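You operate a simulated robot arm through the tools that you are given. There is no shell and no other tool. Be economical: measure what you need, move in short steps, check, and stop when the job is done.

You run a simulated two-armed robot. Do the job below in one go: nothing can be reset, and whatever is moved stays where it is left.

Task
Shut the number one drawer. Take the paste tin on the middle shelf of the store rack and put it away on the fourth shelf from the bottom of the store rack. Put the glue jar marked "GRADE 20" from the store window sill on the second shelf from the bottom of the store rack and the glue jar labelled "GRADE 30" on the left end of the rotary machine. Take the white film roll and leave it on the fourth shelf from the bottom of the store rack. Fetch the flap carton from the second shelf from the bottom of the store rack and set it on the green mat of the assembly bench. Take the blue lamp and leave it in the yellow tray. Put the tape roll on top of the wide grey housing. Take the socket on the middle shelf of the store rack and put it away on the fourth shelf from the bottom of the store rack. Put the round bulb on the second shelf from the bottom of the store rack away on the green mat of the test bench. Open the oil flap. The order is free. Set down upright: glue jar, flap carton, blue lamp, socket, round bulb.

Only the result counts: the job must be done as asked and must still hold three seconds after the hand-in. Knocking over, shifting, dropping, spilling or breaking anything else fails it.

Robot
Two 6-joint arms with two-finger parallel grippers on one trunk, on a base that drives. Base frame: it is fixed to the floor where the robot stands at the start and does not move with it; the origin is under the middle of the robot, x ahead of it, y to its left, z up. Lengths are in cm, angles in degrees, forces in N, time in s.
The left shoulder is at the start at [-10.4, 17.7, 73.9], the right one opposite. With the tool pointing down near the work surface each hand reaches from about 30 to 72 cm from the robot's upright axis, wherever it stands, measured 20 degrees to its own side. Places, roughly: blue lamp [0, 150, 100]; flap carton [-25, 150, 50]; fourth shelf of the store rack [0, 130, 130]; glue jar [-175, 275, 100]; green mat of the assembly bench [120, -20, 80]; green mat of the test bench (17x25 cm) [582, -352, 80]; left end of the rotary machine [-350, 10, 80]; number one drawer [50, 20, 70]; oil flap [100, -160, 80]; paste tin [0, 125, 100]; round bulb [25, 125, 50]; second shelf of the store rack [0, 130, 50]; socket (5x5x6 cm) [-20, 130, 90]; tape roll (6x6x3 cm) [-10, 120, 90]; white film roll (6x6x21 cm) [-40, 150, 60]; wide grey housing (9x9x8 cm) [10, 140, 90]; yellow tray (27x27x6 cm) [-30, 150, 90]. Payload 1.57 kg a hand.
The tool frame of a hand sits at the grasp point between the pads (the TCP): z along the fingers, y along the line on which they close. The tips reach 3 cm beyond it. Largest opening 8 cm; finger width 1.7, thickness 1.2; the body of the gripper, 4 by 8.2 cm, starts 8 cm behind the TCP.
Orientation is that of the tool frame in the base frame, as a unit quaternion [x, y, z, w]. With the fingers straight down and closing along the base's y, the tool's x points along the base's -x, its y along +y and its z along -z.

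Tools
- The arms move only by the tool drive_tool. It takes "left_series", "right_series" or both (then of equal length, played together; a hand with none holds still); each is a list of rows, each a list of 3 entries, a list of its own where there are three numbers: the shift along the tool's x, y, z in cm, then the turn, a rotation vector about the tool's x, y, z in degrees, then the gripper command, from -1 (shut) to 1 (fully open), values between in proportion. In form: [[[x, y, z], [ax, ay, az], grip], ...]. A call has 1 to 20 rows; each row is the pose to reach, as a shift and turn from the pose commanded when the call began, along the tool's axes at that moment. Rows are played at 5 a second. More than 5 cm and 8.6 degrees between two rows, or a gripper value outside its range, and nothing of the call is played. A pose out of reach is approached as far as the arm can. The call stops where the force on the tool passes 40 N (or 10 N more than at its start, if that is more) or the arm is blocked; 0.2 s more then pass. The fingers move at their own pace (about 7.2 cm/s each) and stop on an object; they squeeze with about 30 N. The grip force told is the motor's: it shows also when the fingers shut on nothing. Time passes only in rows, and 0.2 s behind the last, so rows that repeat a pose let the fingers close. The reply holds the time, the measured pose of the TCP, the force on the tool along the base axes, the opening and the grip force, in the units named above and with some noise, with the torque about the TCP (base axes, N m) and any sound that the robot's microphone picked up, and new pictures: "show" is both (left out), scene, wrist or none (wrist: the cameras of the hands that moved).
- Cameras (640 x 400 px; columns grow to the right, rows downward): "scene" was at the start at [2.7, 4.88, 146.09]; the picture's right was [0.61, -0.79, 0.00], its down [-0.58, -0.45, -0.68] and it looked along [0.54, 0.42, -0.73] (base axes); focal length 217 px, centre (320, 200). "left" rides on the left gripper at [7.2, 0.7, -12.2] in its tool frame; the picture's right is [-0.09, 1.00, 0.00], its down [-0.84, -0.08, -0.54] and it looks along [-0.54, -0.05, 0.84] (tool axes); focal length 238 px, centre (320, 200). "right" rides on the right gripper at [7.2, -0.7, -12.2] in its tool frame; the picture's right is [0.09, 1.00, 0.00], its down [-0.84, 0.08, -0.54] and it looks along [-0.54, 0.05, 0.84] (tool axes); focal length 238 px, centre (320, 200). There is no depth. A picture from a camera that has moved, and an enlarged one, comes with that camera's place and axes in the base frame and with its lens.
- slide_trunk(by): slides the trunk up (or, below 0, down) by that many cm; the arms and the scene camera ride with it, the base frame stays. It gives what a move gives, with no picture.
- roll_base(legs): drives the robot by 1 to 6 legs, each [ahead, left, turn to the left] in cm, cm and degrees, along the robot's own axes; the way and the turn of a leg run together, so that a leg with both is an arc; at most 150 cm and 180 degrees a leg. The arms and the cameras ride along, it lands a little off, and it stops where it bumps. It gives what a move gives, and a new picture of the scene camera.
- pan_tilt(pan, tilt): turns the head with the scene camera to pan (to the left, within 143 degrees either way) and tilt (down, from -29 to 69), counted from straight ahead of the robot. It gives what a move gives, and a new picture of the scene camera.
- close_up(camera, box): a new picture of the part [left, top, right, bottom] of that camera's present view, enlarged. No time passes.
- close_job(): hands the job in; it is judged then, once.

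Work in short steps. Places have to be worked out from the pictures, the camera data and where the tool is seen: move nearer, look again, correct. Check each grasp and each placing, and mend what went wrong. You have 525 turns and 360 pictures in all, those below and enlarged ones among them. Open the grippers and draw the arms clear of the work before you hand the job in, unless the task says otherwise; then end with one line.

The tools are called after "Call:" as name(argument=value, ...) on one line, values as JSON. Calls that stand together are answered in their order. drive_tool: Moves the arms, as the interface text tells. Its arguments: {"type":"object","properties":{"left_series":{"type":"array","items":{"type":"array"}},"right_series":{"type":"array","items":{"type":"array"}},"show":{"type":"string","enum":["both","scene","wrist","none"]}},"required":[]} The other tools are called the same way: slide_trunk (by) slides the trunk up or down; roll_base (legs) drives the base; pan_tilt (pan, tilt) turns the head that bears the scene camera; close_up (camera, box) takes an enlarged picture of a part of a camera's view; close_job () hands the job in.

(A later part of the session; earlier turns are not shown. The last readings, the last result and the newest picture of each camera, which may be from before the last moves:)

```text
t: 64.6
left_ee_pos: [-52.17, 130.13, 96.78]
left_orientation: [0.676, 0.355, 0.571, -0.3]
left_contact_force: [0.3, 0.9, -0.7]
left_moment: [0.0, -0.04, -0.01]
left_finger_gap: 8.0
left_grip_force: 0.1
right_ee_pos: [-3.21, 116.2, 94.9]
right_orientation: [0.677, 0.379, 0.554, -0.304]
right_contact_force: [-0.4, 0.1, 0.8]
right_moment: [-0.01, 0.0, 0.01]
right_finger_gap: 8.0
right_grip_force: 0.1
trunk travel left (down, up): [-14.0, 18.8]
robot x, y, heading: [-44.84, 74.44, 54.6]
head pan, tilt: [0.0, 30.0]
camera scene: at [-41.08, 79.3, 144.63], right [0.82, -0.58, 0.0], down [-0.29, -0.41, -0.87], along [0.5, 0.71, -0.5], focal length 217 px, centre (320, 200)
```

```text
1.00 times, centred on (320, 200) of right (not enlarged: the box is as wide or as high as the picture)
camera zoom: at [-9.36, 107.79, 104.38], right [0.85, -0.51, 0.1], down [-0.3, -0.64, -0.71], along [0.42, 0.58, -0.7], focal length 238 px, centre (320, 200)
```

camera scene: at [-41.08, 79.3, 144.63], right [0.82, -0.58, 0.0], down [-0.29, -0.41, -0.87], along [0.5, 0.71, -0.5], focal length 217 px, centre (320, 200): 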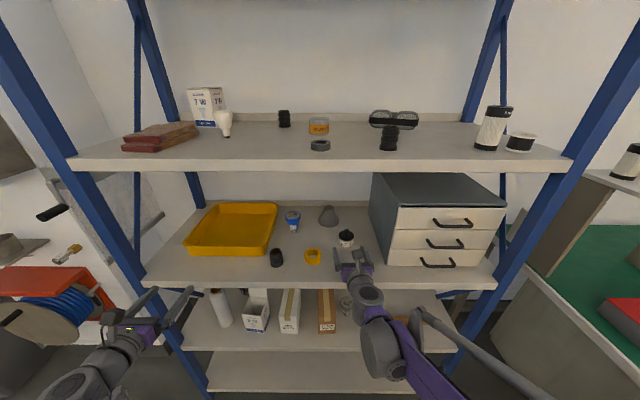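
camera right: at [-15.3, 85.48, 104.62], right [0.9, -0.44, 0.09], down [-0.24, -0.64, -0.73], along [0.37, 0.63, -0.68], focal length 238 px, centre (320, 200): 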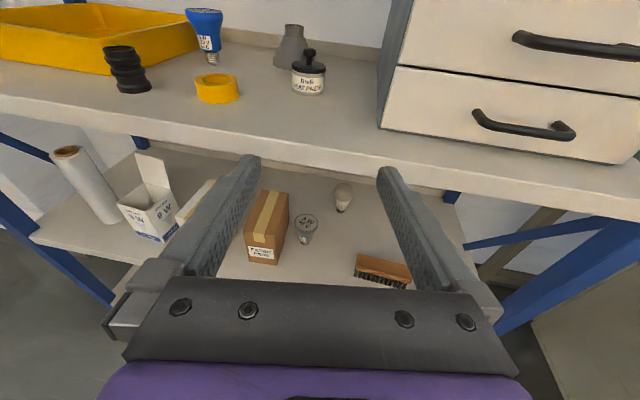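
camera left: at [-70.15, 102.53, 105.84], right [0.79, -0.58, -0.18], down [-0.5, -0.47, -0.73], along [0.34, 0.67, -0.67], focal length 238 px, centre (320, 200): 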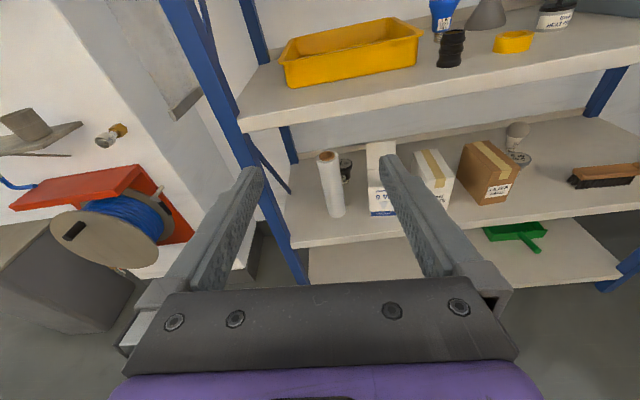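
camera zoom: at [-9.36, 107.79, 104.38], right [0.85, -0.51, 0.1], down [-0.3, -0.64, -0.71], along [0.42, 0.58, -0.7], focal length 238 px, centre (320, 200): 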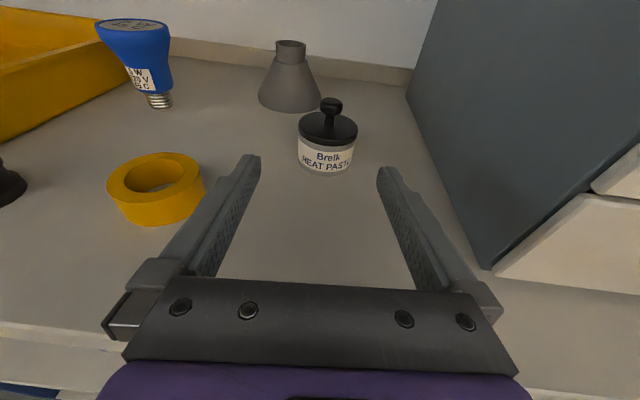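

The tin's front base edge is 9.4 cm ahead of the TCP, about 0.8 cm to the right, diameter around 6 cm. I advance 12.5 cm along the fingers and grip.

Call:
drive_tool(right_series=[[[0, 0.8, 3], [0, 0, 0], 1], [[0, 0.8, 6], [0, 0, 0], 1], [[0, 0.8, 9], [0, 0, 0], 1], [[0, 0.8, 11], [0, 0, 0], 1], [[0, 0.8, 12.5], [0, 0, 0], 1], [[0, 0.8, 12.5], [0, 0, 0], -1], [[0, 0.8, 12.5], [0, 0, 0], -1], [[0, 0.8, 12.5], [0, 0, 0], -1]], show="wrist")

```text
t: 66.4
left_ee_pos: [-52.28, 130.15, 96.73]
left_orientation: [0.677, 0.355, 0.571, -0.299]
left_contact_force: [1.3, -0.3, -0.8]
left_moment: [-0.01, 0.01, -0.01]
left_finger_gap: 8.02
left_grip_force: 0.0
right_ee_pos: [3.97, 126.14, 92.49]
right_orientation: [0.677, 0.379, 0.553, -0.303]
right_contact_force: [0.1, 0.5, 1.8]
right_moment: [0.0, 0.01, 0.02]
right_finger_gap: 5.34
right_grip_force: 29.8
trunk travel left (down, up): [-14.0, 18.8]
robot x, y, heading: [-44.53, 73.91, 54.7]
head pan, tilt: [0.0, 30.0]
heard: snap
camera right: at [-2.18, 117.6, 102.04], right [0.85, -0.51, 0.1], down [-0.3, -0.64, -0.71], along [0.42, 0.58, -0.7], focal length 238 px, centre (320, 200)
```

right: 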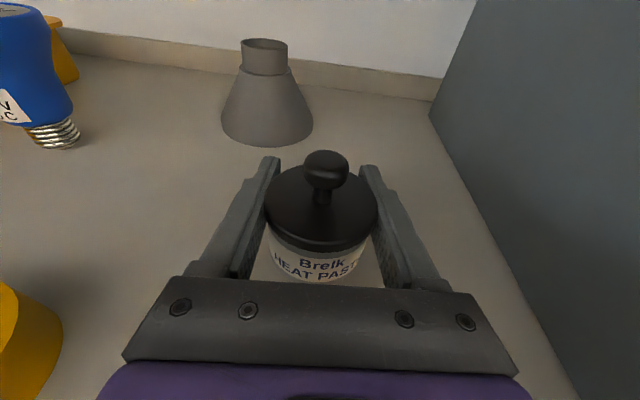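

Gripped at 5.3 cm. I lift it slightly, back out 26 cm and raise the trunk.

Call:
drive_tool(right_series=[[[1.5, 0, 0], [0, 0, 0], -1], [[2.5, 0, 0], [0, 0, 0], -1]], show="wrist")

Call:
roll_base(legs=[[-26, 0, 0]])

Call:
slide_trunk(by=18)

```text
t: 67.0
left_ee_pos: [-52.22, 130.14, 96.76]
left_orientation: [0.677, 0.355, 0.571, -0.3]
left_contact_force: [0.5, -0.5, 1.0]
left_moment: [0.0, 0.01, -0.01]
left_finger_gap: 7.99
left_grip_force: 0.0
right_ee_pos: [4.26, 126.62, 94.68]
right_orientation: [0.677, 0.378, 0.554, -0.303]
right_contact_force: [-0.2, 0.2, -1.9]
right_moment: [0.05, -0.02, -0.02]
right_finger_gap: 5.33
right_grip_force: 29.8
trunk travel left (down, up): [-14.0, 18.8]
robot x, y, heading: [-44.58, 74.61, 54.7]
head pan, tilt: [0.0, 30.0]
camera right: at [-1.91, 118.11, 104.31], right [0.85, -0.51, 0.1], down [-0.3, -0.64, -0.71], along [0.42, 0.58, -0.7], focal length 238 px, centre (320, 200)
```

right: 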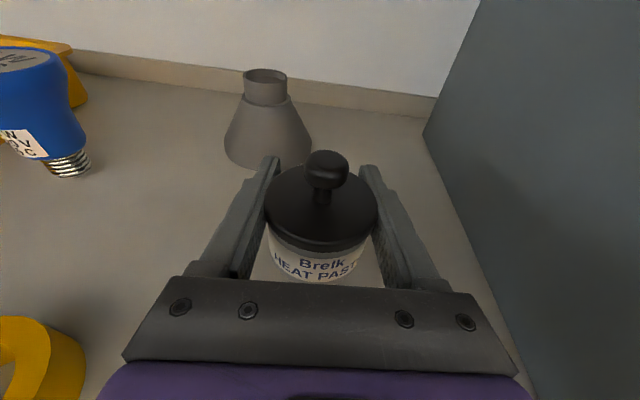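

```text
t: 68.9
left_ee_pos: [-67.22, 108.84, 96.71]
left_orientation: [0.676, 0.355, 0.572, -0.3]
left_contact_force: [-0.2, 0.3, -0.5]
left_moment: [-0.01, 0.02, -0.04]
left_finger_gap: 8.01
left_grip_force: 0.1
right_ee_pos: [-10.93, 105.18, 94.85]
right_orientation: [0.677, 0.378, 0.554, -0.303]
right_contact_force: [-0.2, -0.5, -1.6]
right_moment: [0.03, -0.01, -0.01]
right_finger_gap: 5.34
right_grip_force: 30.1
trunk travel left (down, up): [-14.0, 18.8]
robot x, y, heading: [-59.53, 52.69, 54.3]
head pan, tilt: [0.0, 30.0]
camera scene: at [-56.33, 57.81, 144.64], right [0.81, -0.58, 0.0], down [-0.29, -0.41, -0.87], along [0.5, 0.71, -0.5], focal length 217 px, centre (320, 200)
```

scene: 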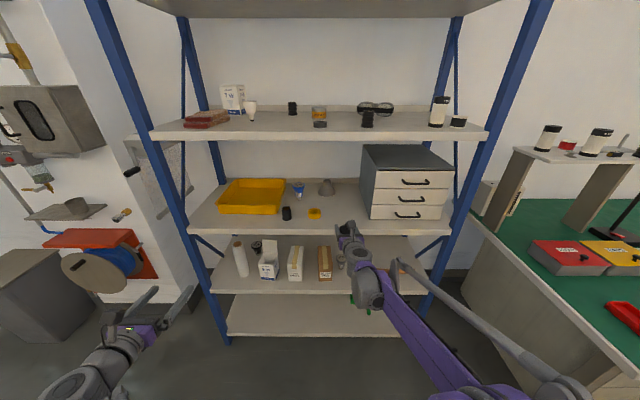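

```text
t: 70.9
left_ee_pos: [-67.24, 108.7, 114.72]
left_orientation: [0.677, 0.354, 0.572, -0.299]
left_contact_force: [0.4, -0.5, 0.0]
left_moment: [-0.02, -0.01, -0.03]
left_finger_gap: 8.0
left_grip_force: 0.1
right_ee_pos: [-10.93, 105.1, 112.75]
right_orientation: [0.677, 0.378, 0.554, -0.303]
right_contact_force: [-0.5, -0.2, -1.7]
right_moment: [0.0, -0.01, -0.01]
right_finger_gap: 5.34
right_grip_force: 30.0
trunk travel left (down, up): [-32.0, 0.8]
robot x, y, heading: [-59.97, 53.3, 54.6]
head pan, tilt: [0.0, 30.0]
```

Held well. I raise the right hand 22 cm to clear the fourth shelf and pull the left hand back to be out of the way.

Call:
drive_tool(right_series=[[[4.4, 0, -0.9], [0, 0, 0], -1], [[8.8, 0, -1.8], [0, 0, 0], -1], [[13.2, 0, -2.7], [0, 0, 0], -1], [[17.6, 0, -3.6], [0, 0, 0], -1], [[21.8, 0, -4.4], [0, 0, 0], -1]], left_series=[[[0, 0, -3], [0, 0, 0], 1], [[0, 0, -6], [0, 0, 0], 1], [[0, 0, -9], [0, 0, 0], 1], [[0, 0, -12], [0, 0, 0], 1], [[0, 0, -15], [0, 0, 0], 1]], show="both")

```text
t: 71.8
left_ee_pos: [-65.89, 104.09, 117.89]
left_orientation: [0.708, 0.286, 0.603, -0.232]
left_contact_force: [-0.8, -0.5, -1.0]
left_moment: [0.02, 0.01, -0.01]
left_finger_gap: 8.0
left_grip_force: 0.1
right_ee_pos: [-10.84, 105.31, 127.31]
right_orientation: [0.677, 0.378, 0.554, -0.304]
right_contact_force: [0.6, -0.6, -2.3]
right_moment: [0.08, -0.01, 0.01]
right_finger_gap: 5.32
right_grip_force: 30.1
trunk travel left (down, up): [-32.0, 0.8]
robot x, y, heading: [-60.01, 52.73, 54.6]
head pan, tilt: [0.0, 30.0]
stopped in row 4 (left hand): the arm was blocked; the commanded pose is now the measured one
camera scene: at [-57.0, 56.82, 163.01], right [0.81, -0.58, 0.0], down [-0.29, -0.41, -0.87], along [0.5, 0.71, -0.5], focal length 217 px, centre (320, 200)
camera right: at [-17.01, 96.73, 136.87], right [0.85, -0.51, 0.1], down [-0.3, -0.64, -0.71], along [0.42, 0.58, -0.7], focal length 238 px, centre (320, 200)
camera left: at [-73.43, 96.38, 127.1], right [0.67, -0.74, -0.07], down [-0.54, -0.41, -0.74], along [0.51, 0.53, -0.67], focal length 238 px, centre (320, 200)
```

scene: 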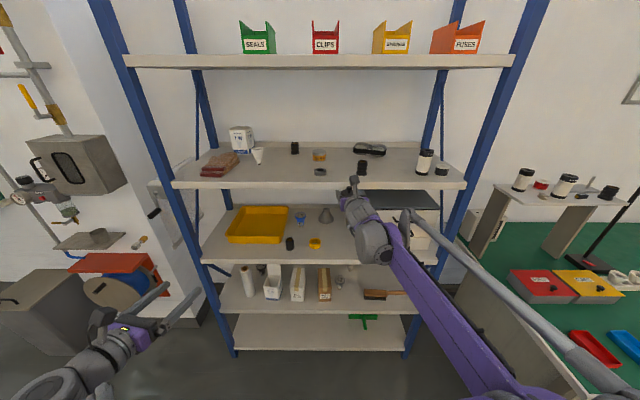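
right: 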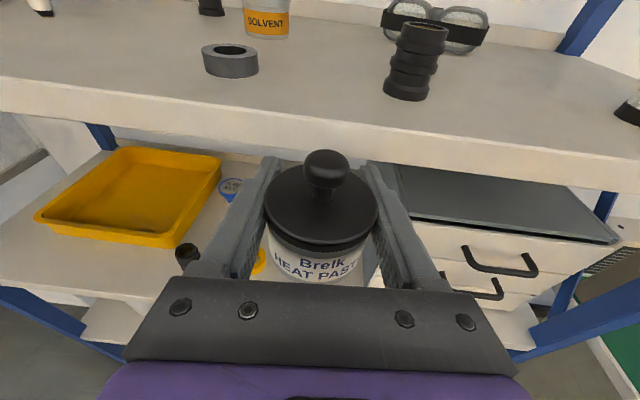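
left: 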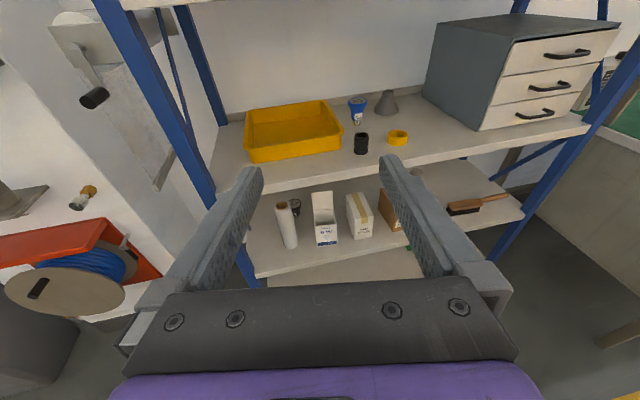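

The left arm reached its inner limit, harmless. I finish raising the right hand to z≈135.5 and shift the base left 19 cm to aim for the free spot left of the grey ring.

Call:
drive_tool(right_series=[[[4, 0, -0.8], [0, 0, 0], -1], [[8, 0, -1.6], [0, 0, 0], -1]], show="none")

Call:
roll_base(legs=[[0, 19.5, 0]])

Call:
close_up(camera="right", box=[0, 0, 640, 400])

```text
t: 72.4
left_ee_pos: [-65.87, 104.04, 117.88]
left_orientation: [0.708, 0.286, 0.603, -0.232]
left_contact_force: [-0.9, 0.0, -0.4]
left_moment: [0.0, -0.02, 0.01]
left_finger_gap: 8.01
left_grip_force: 0.1
right_ee_pos: [-10.91, 105.37, 135.61]
right_orientation: [0.677, 0.378, 0.554, -0.303]
right_contact_force: [-0.4, -0.4, -1.0]
right_moment: [0.01, -0.02, -0.02]
right_finger_gap: 5.3
right_grip_force: 30.1
trunk travel left (down, up): [-32.0, 0.8]
robot x, y, heading: [-60.3, 52.88, 54.9]
head pan, tilt: [0.0, 30.0]
```

```text
t: 74.7
left_ee_pos: [-81.7, 115.44, 117.93]
left_orientation: [0.708, 0.286, 0.603, -0.231]
left_contact_force: [-1.3, 0.2, 0.4]
left_moment: [-0.02, -0.01, -0.04]
left_finger_gap: 8.0
left_grip_force: 0.1
right_ee_pos: [-26.67, 116.61, 135.47]
right_orientation: [0.677, 0.378, 0.554, -0.304]
right_contact_force: [0.2, 0.1, -2.7]
right_moment: [0.05, 0.0, 0.0]
right_finger_gap: 5.34
right_grip_force: 30.2
trunk travel left (down, up): [-32.0, 0.8]
robot x, y, heading: [-75.31, 64.53, 54.6]
head pan, tilt: [0.0, 30.0]
camera scene: at [-72.8, 68.11, 163.01], right [0.81, -0.58, 0.0], down [-0.29, -0.41, -0.87], along [0.5, 0.71, -0.5], focal length 217 px, centre (320, 200)
```

scene: 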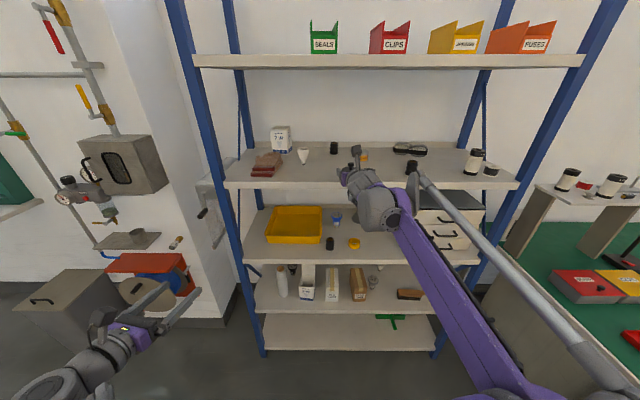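

```text
1.00 times, centred on (320, 200) of right (not enlarged: the box is as wide or as high as the picture)
camera zoom: at [-32.77, 108.12, 145.09], right [0.85, -0.51, 0.1], down [-0.3, -0.64, -0.71], along [0.43, 0.58, -0.7], focal length 238 px, centre (320, 200)
```

zoom: 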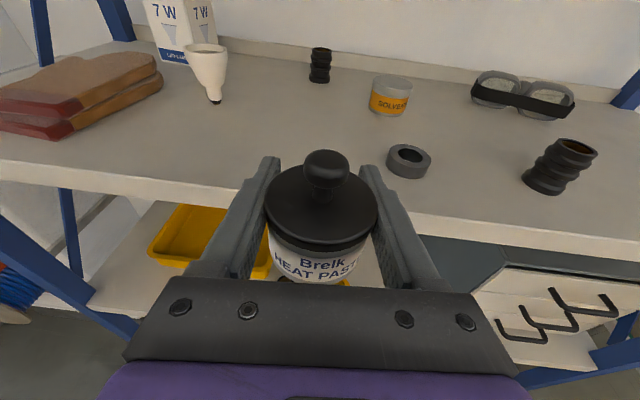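

Path is clear. I roll forward 15 cm so the tin hangs over the free spot on the fourth shelf.

Call:
roll_base(legs=[[15, 0, 0]])

Call:
drive_tool(right_series=[[[-1, 0, 0.2], [0, 0, 0], -1], [[-2, 0, 0.4], [0, 0, 0], -1], [[-2.4, 0, 0.5], [0, 0, 0], -1], [[-2.8, 0, 0.56], [0, 0, 0], -1], [[-3.2, 0, 0.64], [0, 0, 0], -1], [[-3.6, 0, 0.72], [0, 0, 0], -1], [[-4, 0, 0.8], [0, 0, 0], -1]], show="wrist")

```text
t: 76.1
left_ee_pos: [-73.06, 127.64, 117.85]
left_orientation: [0.708, 0.286, 0.603, -0.232]
left_contact_force: [-0.5, -0.7, -0.4]
left_moment: [-0.01, 0.03, 0.01]
left_finger_gap: 7.99
left_grip_force: 0.1
right_ee_pos: [-18.08, 128.91, 135.54]
right_orientation: [0.677, 0.378, 0.554, -0.303]
right_contact_force: [0.2, 0.1, -2.8]
right_moment: [0.05, -0.04, -0.01]
right_finger_gap: 5.32
right_grip_force: 30.0
trunk travel left (down, up): [-32.0, 0.8]
robot x, y, heading: [-66.56, 76.35, 54.6]
head pan, tilt: [0.0, 30.0]
camera scene: at [-64.17, 80.27, 162.99], right [0.82, -0.58, 0.0], down [-0.29, -0.41, -0.87], along [0.5, 0.71, -0.5], focal length 217 px, centre (320, 200)
```

scene: 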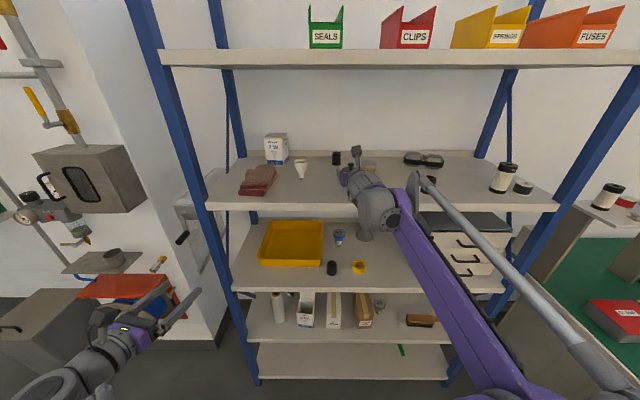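

```text
t: 77.7
left_ee_pos: [-72.95, 127.6, 117.87]
left_orientation: [0.707, 0.287, 0.603, -0.233]
left_contact_force: [0.3, 0.5, 0.4]
left_moment: [0.0, -0.01, 0.01]
left_finger_gap: 7.99
left_grip_force: 0.0
right_ee_pos: [-18.05, 128.82, 131.5]
right_orientation: [0.677, 0.379, 0.553, -0.304]
right_contact_force: [0.1, -0.2, 1.4]
right_moment: [0.0, 0.08, -0.04]
right_finger_gap: 5.31
right_grip_force: 29.9
trunk travel left (down, up): [-32.0, 0.8]
robot x, y, heading: [-67.11, 76.3, 54.8]
head pan, tilt: [0.0, 30.0]
camera right: at [-24.18, 120.36, 141.04], right [0.85, -0.51, 0.1], down [-0.3, -0.64, -0.71], along [0.43, 0.58, -0.7], focal length 238 px, centre (320, 200)
```

right: 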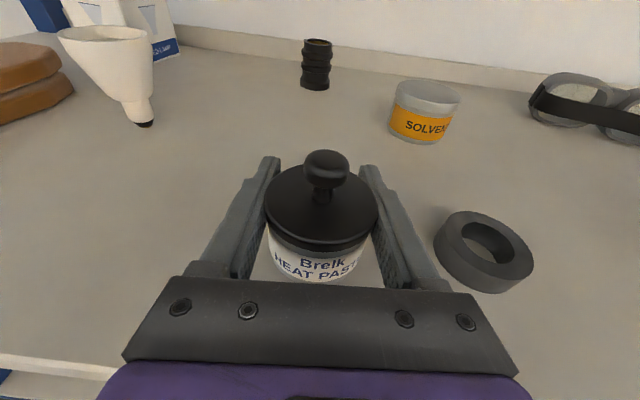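

The vertical force turned slightly positive: contact is near. I lower a little further to confirm.

Call:
drive_tool(right_series=[[[-0.15, 0, 0.03], [0, 0, 0], -1], [[-0.3, 0, 0.06], [0, 0, 0], -1]], show="none")

```text
t: 78.3
left_ee_pos: [-72.94, 127.46, 118.03]
left_orientation: [0.707, 0.286, 0.603, -0.232]
left_contact_force: [-0.2, -0.1, 0.3]
left_moment: [-0.01, 0.03, -0.01]
left_finger_gap: 8.01
left_grip_force: 0.2
right_ee_pos: [-18.1, 128.89, 131.48]
right_orientation: [0.675, 0.378, 0.555, -0.305]
right_contact_force: [9.9, 7.4, 33.0]
right_moment: [-1.54, 1.28, 0.17]
right_finger_gap: 5.35
right_grip_force: 30.3
trunk travel left (down, up): [-32.0, 0.8]
robot x, y, heading: [-66.87, 76.62, 54.7]
head pan, tilt: [0.0, 30.0]
```

Firmly on the shelf. I ease 0.25 cm up, open to about 6.8 cm and back away.

Call:
drive_tool(right_series=[[[0.25, 0, -0.05], [0, 0, 0], -1], [[0.25, 0, -0.05], [0, 0, 0], 0.7], [[0.25, 0, -0.05], [0, 0, 0], 0.7]], show="none")

Call:
roll_base(legs=[[-14, 0, 0]])

Call:
close_up(camera="right", box=[0, 0, 640, 400])

```text
t: 79.1
left_ee_pos: [-73.02, 127.54, 117.89]
left_orientation: [0.708, 0.287, 0.602, -0.232]
left_contact_force: [-0.2, 0.3, 0.1]
left_moment: [-0.01, 0.05, 0.01]
left_finger_gap: 7.98
left_grip_force: 0.0
right_ee_pos: [-18.09, 128.83, 131.37]
right_orientation: [0.677, 0.378, 0.554, -0.303]
right_contact_force: [3.2, 2.0, 10.2]
right_moment: [-0.65, 0.5, 0.07]
right_finger_gap: 6.81
right_grip_force: 0.0
trunk travel left (down, up): [-32.0, 0.8]
robot x, y, heading: [-66.95, 76.55, 54.5]
head pan, tilt: [0.0, 30.0]
heard: snap
```

```text
t: 80.4
left_ee_pos: [-80.98, 116.37, 117.92]
left_orientation: [0.708, 0.287, 0.603, -0.232]
left_contact_force: [-0.6, -0.5, -0.3]
left_moment: [0.02, 0.02, 0.0]
left_finger_gap: 8.02
left_grip_force: 0.0
right_ee_pos: [-25.97, 117.63, 131.37]
right_orientation: [0.677, 0.379, 0.554, -0.304]
right_contact_force: [-0.2, -0.1, 0.3]
right_moment: [0.01, -0.01, 0.04]
right_finger_gap: 6.82
right_grip_force: 0.0
trunk travel left (down, up): [-32.0, 0.8]
robot x, y, heading: [-75.18, 65.47, 54.7]
head pan, tilt: [0.0, 30.0]
camera scene: at [-72.06, 69.15, 163.04], right [0.82, -0.58, 0.0], down [-0.29, -0.41, -0.87], along [0.5, 0.71, -0.5], focal length 217 px, centre (320, 200)
```

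scene: 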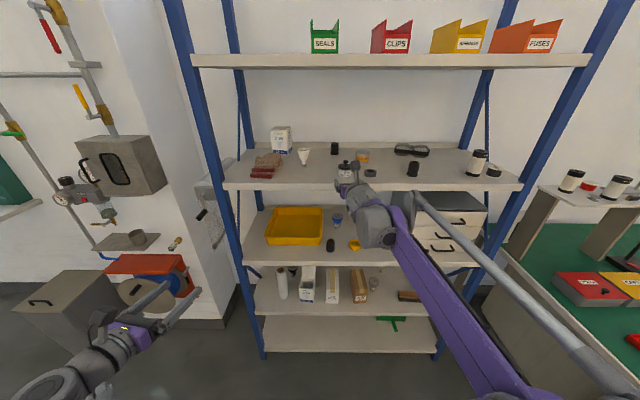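

```text
1.00 times, centred on (320, 200) of right (not enlarged: the box is as wide or as high as the picture)
camera zoom: at [-32.14, 109.19, 140.99], right [0.85, -0.51, 0.1], down [-0.3, -0.64, -0.71], along [0.42, 0.58, -0.7], focal length 238 px, centre (320, 200)
```

zoom: 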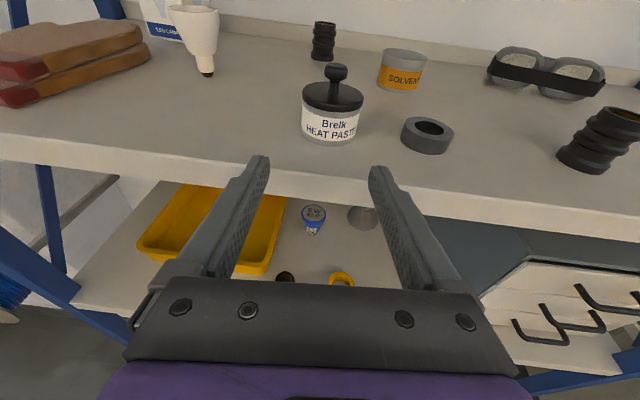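

The tin stands on the fourth shelf. Next the socket: I back off 6 cm, lower the hand and trunk to the middle-shelf level, and shift left 6 cm.

Call:
roll_base(legs=[[-6, 6, 0]])

Call:
drive_tool(right_series=[[[-4.4, 0, 0.9], [0, 0, 0], 1], [[-8.8, 0, 1.8], [0, 0, 0], 1], [[-13.2, 0, 2.7], [0, 0, 0], 1], [[-17.6, 0, 3.6], [0, 0, 0], 1], [[-21.6, 0, 4.4], [0, 0, 0], 1]], show="none")

Call:
slide_trunk(by=-15)

Call:
close_up(camera="right", box=[0, 0, 640, 400])

```text
t: 81.6
left_ee_pos: [-89.32, 114.97, 117.87]
left_orientation: [0.708, 0.286, 0.603, -0.232]
left_contact_force: [-1.0, -0.2, 0.1]
left_moment: [0.02, 0.03, 0.0]
left_finger_gap: 7.99
left_grip_force: 0.0
right_ee_pos: [-34.47, 116.25, 131.55]
right_orientation: [0.677, 0.378, 0.554, -0.304]
right_contact_force: [0.1, -0.5, -0.6]
right_moment: [0.03, -0.02, 0.03]
right_finger_gap: 6.78
right_grip_force: 0.0
trunk travel left (down, up): [-32.0, 0.8]
robot x, y, heading: [-83.27, 63.82, 54.8]
head pan, tilt: [0.0, 30.0]
camera scene: at [-80.46, 67.69, 163.03], right [0.82, -0.58, 0.0], down [-0.29, -0.41, -0.87], along [0.5, 0.71, -0.5], focal length 217 px, centre (320, 200)
```

scene: 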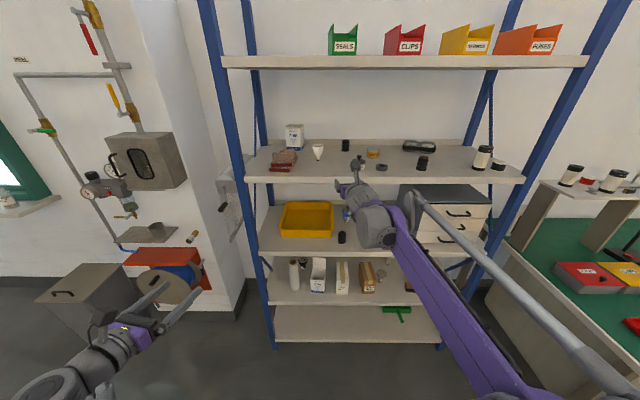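

```text
t: 82.8
left_ee_pos: [-89.25, 114.95, 117.84]
left_orientation: [0.708, 0.287, 0.602, -0.231]
left_contact_force: [-0.2, -1.7, -0.2]
left_moment: [-0.01, -0.01, -0.02]
left_finger_gap: 8.02
left_grip_force: 0.0
right_ee_pos: [-34.07, 116.15, 109.45]
right_orientation: [0.677, 0.378, 0.554, -0.304]
right_contact_force: [0.0, -0.8, 0.1]
right_moment: [0.03, 0.0, 0.0]
right_finger_gap: 8.0
right_grip_force: 0.1
trunk travel left (down, up): [-32.0, 0.8]
robot x, y, heading: [-83.13, 63.72, 54.7]
head pan, tilt: [0.0, 30.0]
```

```text
t: 84.6
left_ee_pos: [-89.31, 115.02, 102.9]
left_orientation: [0.707, 0.286, 0.603, -0.232]
left_contact_force: [0.8, -0.7, -0.7]
left_moment: [-0.01, -0.03, 0.0]
left_finger_gap: 8.01
left_grip_force: 0.1
right_ee_pos: [-34.17, 115.93, 94.44]
right_orientation: [0.677, 0.378, 0.554, -0.304]
right_contact_force: [-0.6, -0.3, 0.8]
right_moment: [0.0, -0.04, 0.0]
right_finger_gap: 8.0
right_grip_force: 0.1
trunk travel left (down, up): [-17.0, 15.8]
robot x, y, heading: [-83.27, 63.96, 54.9]
head pan, tilt: [0.0, 30.0]
```

```text
1.00 times, centred on (320, 200) of right (not enlarged: the box is as wide or as high as the picture)
camera zoom: at [-40.41, 107.55, 103.94], right [0.85, -0.51, 0.1], down [-0.3, -0.64, -0.71], along [0.42, 0.58, -0.7], focal length 238 px, centre (320, 200)
```

zoom: 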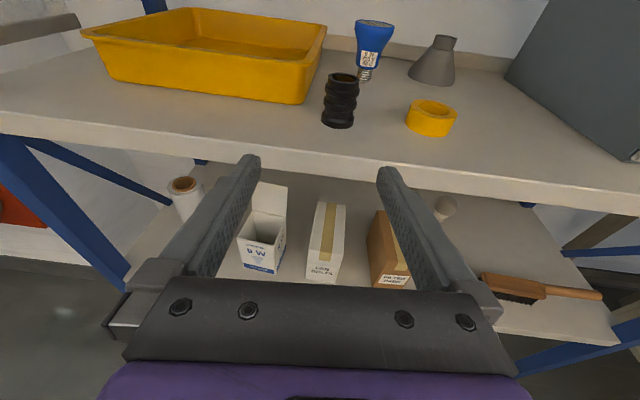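

The socket's centre is about 21 cm ahead and 2 cm right of the hand. I roll 12 cm forward and look again.

Call:
roll_base(legs=[[12, 0, 0]])

Call:
drive_tool(right_series=[[[0, 1.6, 0], [0, 0, 0], 1]], show="wrist")

```text
t: 85.8
left_ee_pos: [-82.23, 125.09, 102.77]
left_orientation: [0.709, 0.288, 0.601, -0.232]
left_contact_force: [-0.2, 0.3, -0.1]
left_moment: [0.02, -0.01, -0.02]
left_finger_gap: 7.99
left_grip_force: 0.1
right_ee_pos: [-27.24, 126.32, 94.3]
right_orientation: [0.676, 0.379, 0.554, -0.304]
right_contact_force: [-0.5, -0.2, 0.4]
right_moment: [0.05, -0.01, 0.03]
right_finger_gap: 8.03
right_grip_force: 0.1
trunk travel left (down, up): [-17.0, 15.8]
robot x, y, heading: [-76.09, 73.71, 54.8]
head pan, tilt: [0.0, 30.0]
camera scene: at [-72.89, 78.47, 147.63], right [0.82, -0.58, 0.0], down [-0.29, -0.41, -0.87], along [0.5, 0.71, -0.5], focal length 217 px, centre (320, 200)
```

scene: 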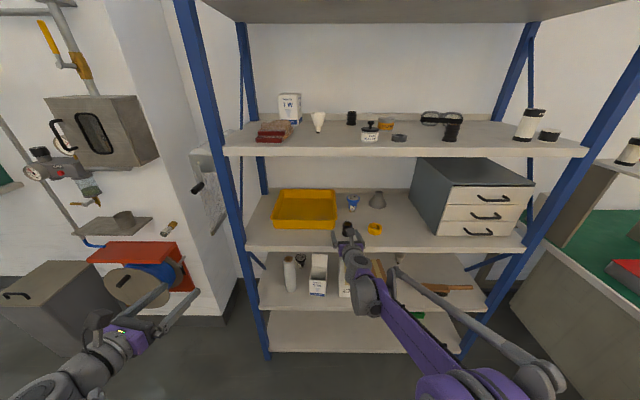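

```text
t: 86.2
left_ee_pos: [-82.26, 125.0, 102.93]
left_orientation: [0.707, 0.287, 0.602, -0.233]
left_contact_force: [-0.4, -0.3, -0.3]
left_moment: [0.03, 0.0, 0.0]
left_finger_gap: 8.02
left_grip_force: 0.0
right_ee_pos: [-25.8, 125.28, 94.37]
right_orientation: [0.677, 0.378, 0.554, -0.303]
right_contact_force: [1.0, 0.5, 0.2]
right_moment: [0.01, 0.0, 0.02]
right_finger_gap: 7.99
right_grip_force: 0.0
trunk travel left (down, up): [-17.0, 15.8]
robot x, y, heading: [-76.35, 73.94, 55.0]
head pan, tilt: [0.0, 30.0]
camera right: at [-31.97, 116.81, 103.94], right [0.85, -0.51, 0.1], down [-0.3, -0.64, -0.71], along [0.42, 0.58, -0.7], focal length 238 px, centre (320, 200)
```

right: 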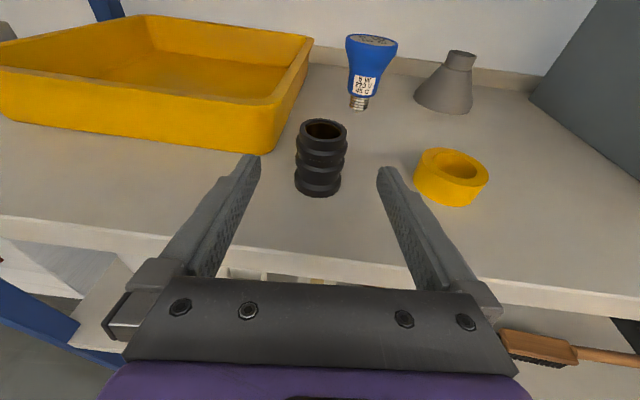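

Well centred: socket centre ≈7.7 cm ahead. I advance and grip.

Call:
drive_tool(right_series=[[[-0.4, 0.2, 3], [0, 0, 0], 1], [[-0.6, 0.3, 6], [0, 0, 0], 1], [[-0.6, 0.3, 7.8], [0, 0, 0], 1], [[-0.6, 0.3, 7.8], [0, 0, 0], -1], [[-0.6, 0.3, 7.8], [0, 0, 0], -1], [[-0.6, 0.3, 7.8], [0, 0, 0], -1], [[1, 0.3, 7.5], [0, 0, 0], -1], [[3, 0.3, 7], [0, 0, 0], -1]], show="wrist")

```text
t: 88.0
left_ee_pos: [-82.34, 125.08, 102.86]
left_orientation: [0.707, 0.288, 0.603, -0.233]
left_contact_force: [-0.3, 0.6, 0.0]
left_moment: [-0.03, 0.0, 0.0]
left_finger_gap: 8.01
left_grip_force: 0.0
right_ee_pos: [-21.71, 131.46, 95.97]
right_orientation: [0.676, 0.38, 0.553, -0.305]
right_contact_force: [-0.2, 0.3, -0.4]
right_moment: [0.05, -0.02, -0.02]
right_finger_gap: 3.9
right_grip_force: 30.5
trunk travel left (down, up): [-17.0, 15.8]
robot x, y, heading: [-76.44, 73.67, 54.9]
head pan, tilt: [0.0, 30.0]
camera right: at [-27.82, 123.08, 105.46], right [0.86, -0.51, 0.1], down [-0.3, -0.64, -0.71], along [0.42, 0.58, -0.7], focal length 238 px, centre (320, 200)
```

right: 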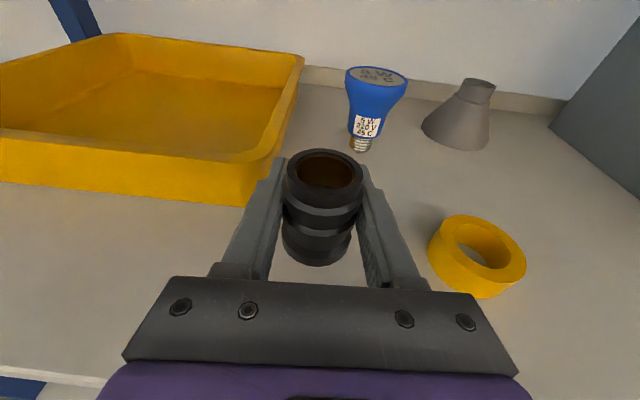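

Socket gripped. I back out, raise the trunk 15 and the hand 24 cm.

Call:
roll_base(legs=[[-18, 0, 0]])

Call:
slide_trunk(by=15)

Call:
drive_tool(right_series=[[[4.4, 0, -0.9], [0, 0, 0], -1], [[8.8, 0, -1.8], [0, 0, 0], -1], [[13.2, 0, -2.7], [0, 0, 0], -1], [[17.6, 0, -3.6], [0, 0, 0], -1], [[22, 0, -4.4], [0, 0, 0], -1], [[24, 0, -4.8], [0, 0, 0], -1]], show="wrist")

```text
t: 89.6
left_ee_pos: [-92.93, 110.45, 102.91]
left_orientation: [0.707, 0.289, 0.602, -0.234]
left_contact_force: [-0.3, 0.2, 0.2]
left_moment: [0.0, 0.02, 0.0]
left_finger_gap: 8.01
left_grip_force: 0.0
right_ee_pos: [-32.1, 117.07, 95.95]
right_orientation: [0.676, 0.379, 0.554, -0.304]
right_contact_force: [-0.4, 0.3, -0.2]
right_moment: [-0.01, 0.01, 0.0]
right_finger_gap: 3.9
right_grip_force: 30.2
trunk travel left (down, up): [-17.0, 15.8]
robot x, y, heading: [-86.64, 59.11, 55.0]
head pan, tilt: [0.0, 30.0]
camera scene: at [-83.3, 63.7, 147.64], right [0.82, -0.57, 0.0], down [-0.29, -0.41, -0.87], along [0.5, 0.71, -0.5], focal length 217 px, centre (320, 200)
```

scene: 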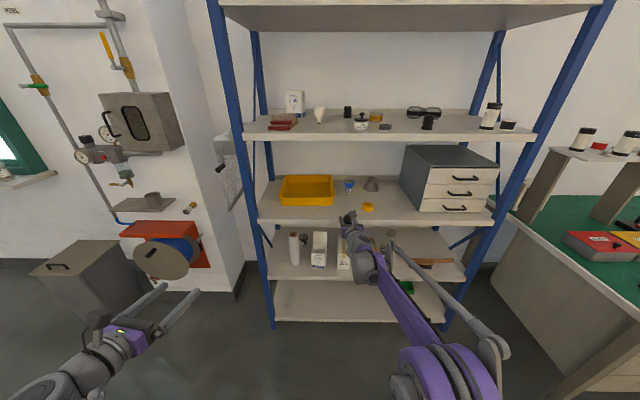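

```text
t: 91.3
left_ee_pos: [-92.73, 110.36, 117.92]
left_orientation: [0.707, 0.288, 0.602, -0.233]
left_contact_force: [0.2, -0.4, -0.1]
left_moment: [0.02, 0.02, 0.0]
left_finger_gap: 8.02
left_grip_force: 0.0
right_ee_pos: [-32.11, 117.04, 110.8]
right_orientation: [0.676, 0.38, 0.553, -0.304]
right_contact_force: [0.2, -0.1, -0.2]
right_moment: [0.01, -0.05, 0.01]
right_finger_gap: 3.88
right_grip_force: 29.9
trunk travel left (down, up): [-32.0, 0.8]
robot x, y, heading: [-86.16, 59.16, 55.2]
head pan, tilt: [0.0, 30.0]
```

```text
t: 92.7
left_ee_pos: [-92.82, 110.41, 117.9]
left_orientation: [0.707, 0.288, 0.602, -0.233]
left_contact_force: [0.7, -0.8, -0.7]
left_moment: [0.04, 0.0, -0.01]
left_finger_gap: 8.04
left_grip_force: 0.0
right_ee_pos: [-32.4, 117.68, 135.35]
right_orientation: [0.676, 0.38, 0.553, -0.304]
right_contact_force: [0.1, -0.6, -1.0]
right_moment: [0.03, -0.03, -0.05]
right_finger_gap: 3.89
right_grip_force: 30.3
trunk travel left (down, up): [-32.0, 0.8]
robot x, y, heading: [-86.33, 59.22, 55.3]
head pan, tilt: [0.0, 30.0]
camera right: at [-38.58, 109.08, 144.9], right [0.86, -0.51, 0.1], down [-0.3, -0.64, -0.71], along [0.42, 0.58, -0.7], focal length 238 px, centre (320, 200)
```

right: 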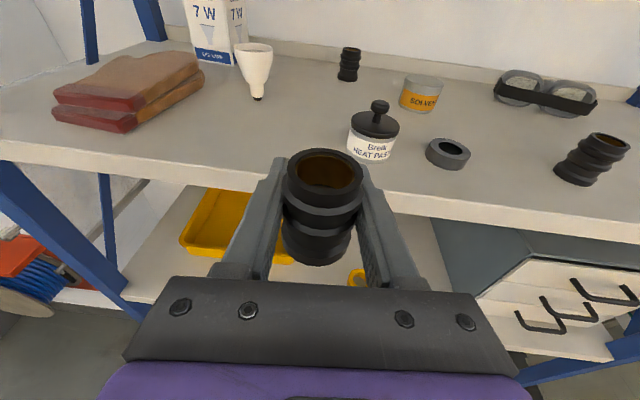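

The tin is close on the right, so I shift left 5 cm first, then roll in 15 cm and lower.

Call:
roll_base(legs=[[0, 5.5, -0.5], [15, 0, 0]])

Call:
drive_tool(right_series=[[[-1.2, 0, 0.2], [0, 0, 0], -1], [[-2.4, 0, 0.5], [0, 0, 0], -1], [[-3, 0, 0.6], [0, 0, 0], -1], [[-3.4, 0, 0.7], [0, 0, 0], -1], [[-3.7, 0, 0.74], [0, 0, 0], -1], [[-4, 0, 0.8], [0, 0, 0], -1]], show="wrist")

```text
t: 94.8
left_ee_pos: [-88.35, 125.48, 117.83]
left_orientation: [0.708, 0.285, 0.603, -0.231]
left_contact_force: [-0.2, 0.2, 0.3]
left_moment: [0.03, 0.04, -0.01]
left_finger_gap: 8.01
left_grip_force: 0.0
right_ee_pos: [-27.67, 132.12, 135.29]
right_orientation: [0.678, 0.376, 0.555, -0.301]
right_contact_force: [0.1, 0.7, -0.4]
right_moment: [0.0, -0.03, 0.0]
right_finger_gap: 3.9
right_grip_force: 29.5
trunk travel left (down, up): [-32.0, 0.8]
robot x, y, heading: [-82.23, 74.22, 54.0]
head pan, tilt: [0.0, 30.0]
camera scene: at [-79.55, 78.19, 162.99], right [0.81, -0.58, 0.0], down [-0.29, -0.41, -0.87], along [0.51, 0.7, -0.5], focal length 217 px, centre (320, 200)
```

scene: 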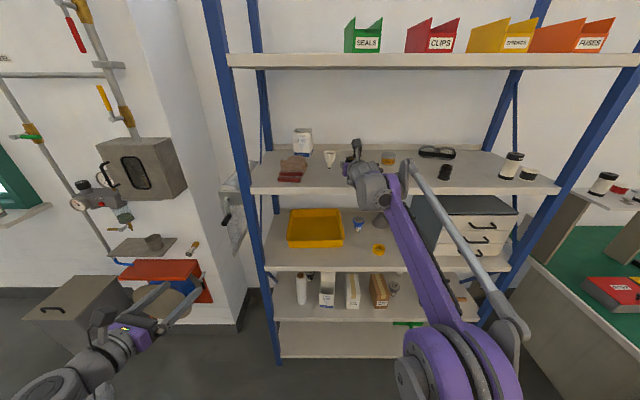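

```text
t: 96.2
left_ee_pos: [-88.11, 125.51, 117.91]
left_orientation: [0.709, 0.285, 0.603, -0.229]
left_contact_force: [-0.5, 0.2, 0.0]
left_moment: [0.01, -0.01, 0.0]
left_finger_gap: 8.0
left_grip_force: 0.1
right_ee_pos: [-27.63, 132.21, 131.4]
right_orientation: [0.677, 0.376, 0.556, -0.303]
right_contact_force: [1.2, 2.1, 8.9]
right_moment: [-0.1, 0.0, -0.01]
right_finger_gap: 3.88
right_grip_force: 30.4
trunk travel left (down, up): [-32.0, 0.8]
robot x, y, heading: [-82.46, 74.35, 54.4]
head pan, tilt: [0.0, 30.0]
camera right: at [-33.96, 123.7, 140.92], right [0.85, -0.52, 0.1], down [-0.3, -0.63, -0.71], along [0.43, 0.57, -0.7], focal length 238 px, centre (320, 200)
```

right: 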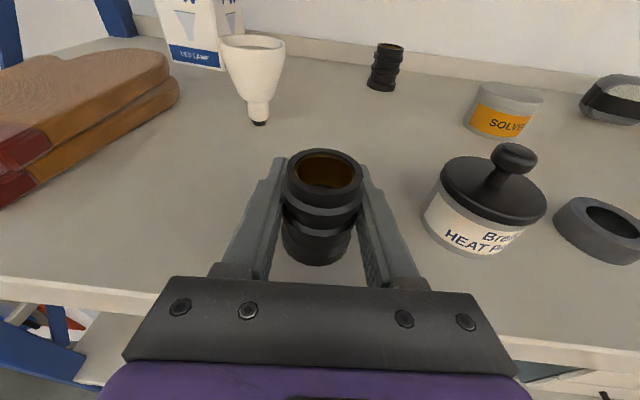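

Contact made (9 N up). I open to 5.6 cm, then retreat.

Call:
drive_tool(right_series=[[[0.1, 0, 0], [0, 0, 0], 0.4], [[0.1, 0, 0], [0, 0, 0], 0.4], [[0.1, 0, 0], [0, 0, 0], 0.4]], show="none")

Call:
roll_base(legs=[[-17, 0, 0]])

Call:
close_up(camera="right", box=[0, 0, 640, 400])

```text
t: 97.0
left_ee_pos: [-88.07, 125.63, 117.79]
left_orientation: [0.708, 0.285, 0.604, -0.23]
left_contact_force: [0.0, 0.3, 0.3]
left_moment: [-0.01, -0.01, 0.03]
left_finger_gap: 8.0
left_grip_force: 0.0
right_ee_pos: [-27.61, 132.13, 131.34]
right_orientation: [0.678, 0.376, 0.555, -0.301]
right_contact_force: [-0.1, -0.6, 0.4]
right_moment: [-0.02, 0.02, -0.01]
right_finger_gap: 5.61
right_grip_force: 0.0
trunk travel left (down, up): [-32.0, 0.8]
robot x, y, heading: [-82.6, 74.56, 54.4]
head pan, tilt: [0.0, 30.0]
```

```text
t: 98.5
left_ee_pos: [-97.91, 111.92, 117.92]
left_orientation: [0.708, 0.285, 0.603, -0.23]
left_contact_force: [-0.1, 0.1, 0.2]
left_moment: [0.02, -0.01, -0.03]
left_finger_gap: 8.02
left_grip_force: 0.1
right_ee_pos: [-37.49, 118.53, 131.29]
right_orientation: [0.678, 0.376, 0.555, -0.302]
right_contact_force: [-0.1, 0.3, -0.2]
right_moment: [0.0, 0.05, 0.0]
right_finger_gap: 5.6
right_grip_force: 0.1
trunk travel left (down, up): [-32.0, 0.8]
robot x, y, heading: [-92.21, 60.81, 54.6]
head pan, tilt: [0.0, 30.0]
camera scene: at [-89.29, 64.61, 163.04], right [0.81, -0.58, 0.0], down [-0.29, -0.41, -0.87], along [0.5, 0.7, -0.5], focal length 217 px, centre (320, 200)
```

scene: 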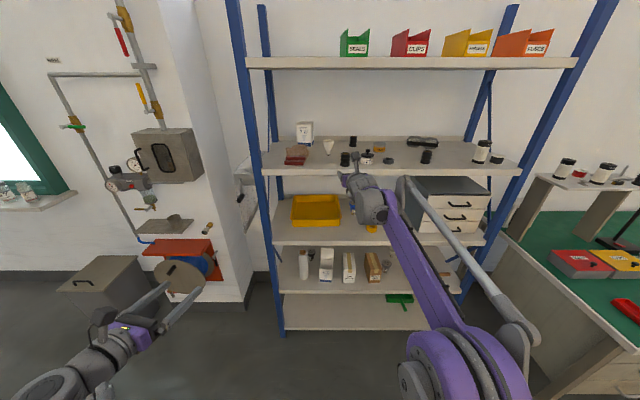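

```text
1.00 times, centred on (320, 200) of right (not enlarged: the box is as wide or as high as the picture)
camera zoom: at [-43.69, 110.07, 140.88], right [0.85, -0.52, 0.1], down [-0.3, -0.64, -0.71], along [0.43, 0.57, -0.7], focal length 238 px, centre (320, 200)
```

zoom: 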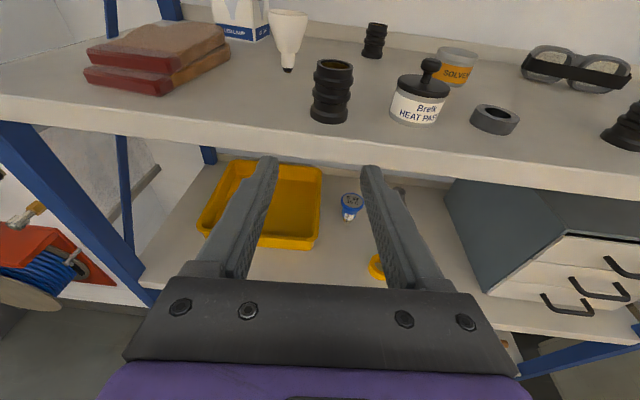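

Socket placed upright. Now the tape roll: lower hand and trunk, shift right 17 cm.

Call:
drive_tool(right_series=[[[-4.4, 0, 0.9], [0, 0, 0], 1], [[-8.8, 0, 1.8], [0, 0, 0], 1], [[-13.2, 0, 2.7], [0, 0, 0], 1], [[-17.6, 0, 3.6], [0, 0, 0], 1], [[-22, 0, 4.4], [0, 0, 0], 1]], show="none")

Call:
slide_trunk(by=-15)

Call:
roll_base(legs=[[0, -17, 0], [10, 0, 0]])

Call:
close_up(camera="right", box=[0, 0, 640, 400])

```text
t: 99.7
left_ee_pos: [-98.0, 111.83, 117.81]
left_orientation: [0.709, 0.284, 0.603, -0.229]
left_contact_force: [-0.2, -0.6, -0.6]
left_moment: [0.03, -0.01, 0.02]
left_finger_gap: 7.97
left_grip_force: 0.0
right_ee_pos: [-37.42, 118.3, 109.03]
right_orientation: [0.678, 0.376, 0.555, -0.301]
right_contact_force: [0.2, -0.4, -0.7]
right_moment: [0.03, 0.0, -0.01]
right_finger_gap: 7.97
right_grip_force: 0.1
trunk travel left (down, up): [-32.0, 0.8]
robot x, y, heading: [-91.91, 60.48, 54.5]
head pan, tilt: [0.0, 30.0]
```

```text
t: 101.5
left_ee_pos: [-97.97, 111.9, 102.88]
left_orientation: [0.709, 0.284, 0.604, -0.229]
left_contact_force: [0.4, 0.0, 0.1]
left_moment: [0.04, 0.01, 0.0]
left_finger_gap: 7.99
left_grip_force: 0.0
right_ee_pos: [-37.47, 118.3, 93.93]
right_orientation: [0.679, 0.376, 0.555, -0.301]
right_contact_force: [-0.8, -0.4, -0.3]
right_moment: [0.02, 0.01, 0.02]
right_finger_gap: 7.98
right_grip_force: 0.1
trunk travel left (down, up): [-17.0, 15.8]
robot x, y, heading: [-92.14, 60.59, 54.5]
head pan, tilt: [0.0, 30.0]
```

```text
t: 104.3
left_ee_pos: [-78.27, 110.1, 102.86]
left_orientation: [0.709, 0.284, 0.603, -0.229]
left_contact_force: [0.1, 0.2, -0.1]
left_moment: [-0.03, -0.01, -0.05]
left_finger_gap: 8.02
left_grip_force: 0.1
right_ee_pos: [-17.69, 116.27, 93.69]
right_orientation: [0.678, 0.376, 0.555, -0.301]
right_contact_force: [0.0, 0.0, -0.4]
right_moment: [0.06, 0.01, -0.02]
right_finger_gap: 8.01
right_grip_force: 0.0
trunk travel left (down, up): [-17.0, 15.8]
robot x, y, heading: [-72.62, 58.88, 54.0]
head pan, tilt: [0.0, 30.0]
camera scene: at [-69.27, 63.34, 147.63], right [0.81, -0.58, 0.0], down [-0.29, -0.41, -0.87], along [0.51, 0.7, -0.5], focal length 217 px, centre (320, 200)
```

scene: 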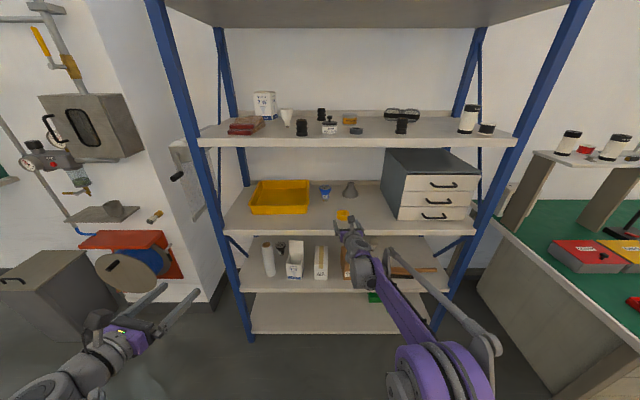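

```text
1.00 times, centred on (320, 200) of right (not enlarged: the box is as wide or as high as the picture)
camera zoom: at [-23.89, 107.84, 103.37], right [0.85, -0.52, 0.1], down [-0.31, -0.64, -0.71], along [0.43, 0.57, -0.7], focal length 238 px, centre (320, 200)
```

zoom: 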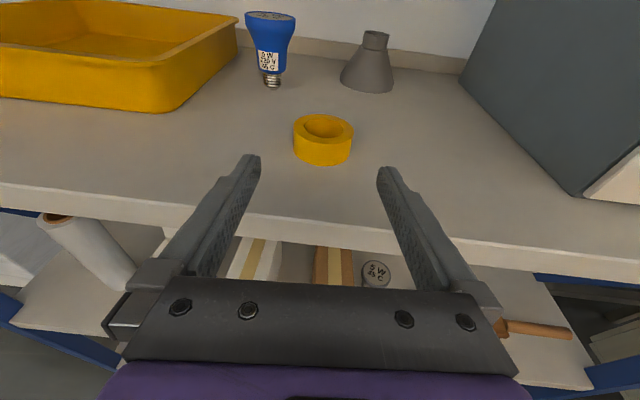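

Tape centre ≈12.2 cm ahead, 0.75 right. I advance along the fingers, ending at z≈91.3, and grip.

Call:
drive_tool(right_series=[[[0, 0.4, 3], [0, 0, 0], 1], [[0, 0.75, 6], [0, 0, 0], 1], [[0, 0.75, 9], [0, 0, 0], 1], [[0, 0.75, 12.3], [0, 0, 0], 1], [[0, 0.75, 12.3], [0, 0, 0], -1], [[0, 0.75, 12.3], [0, 0, 0], -1], [[0, 0.75, 12.3], [0, 0, 0], -1]], show="wrist")

```text
t: 105.2
left_ee_pos: [-78.21, 109.82, 103.06]
left_orientation: [0.709, 0.282, 0.605, -0.228]
left_contact_force: [0.7, 0.5, 0.1]
left_moment: [-0.04, 0.01, -0.01]
left_finger_gap: 7.97
left_grip_force: 0.1
right_ee_pos: [-12.12, 123.66, 91.85]
right_orientation: [0.682, 0.372, 0.555, -0.297]
right_contact_force: [-20.1, -29.1, -3.1]
right_moment: [-0.34, 0.28, -0.72]
right_finger_gap: 8.01
right_grip_force: 0.0
right hand out of reach, approached as far as the arm can: row 4
trunk travel left (down, up): [-17.0, 15.8]
robot x, y, heading: [-73.01, 58.7, 54.4]
head pan, tilt: [0.0, 30.0]
stopped in row 4 (right hand): the force on the tool passed its limit at 201 N (the readings are from after the stop); the commanded pose is now the measured one
camera right: at [-18.31, 115.3, 101.52], right [0.84, -0.53, 0.1], down [-0.32, -0.63, -0.71], along [0.44, 0.56, -0.7], focal length 238 px, centre (320, 200)
```

right: 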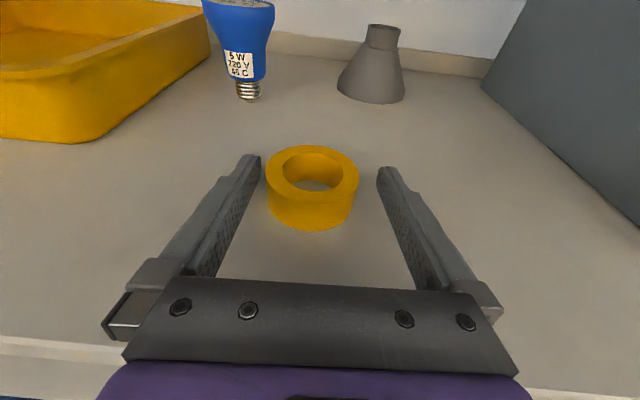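

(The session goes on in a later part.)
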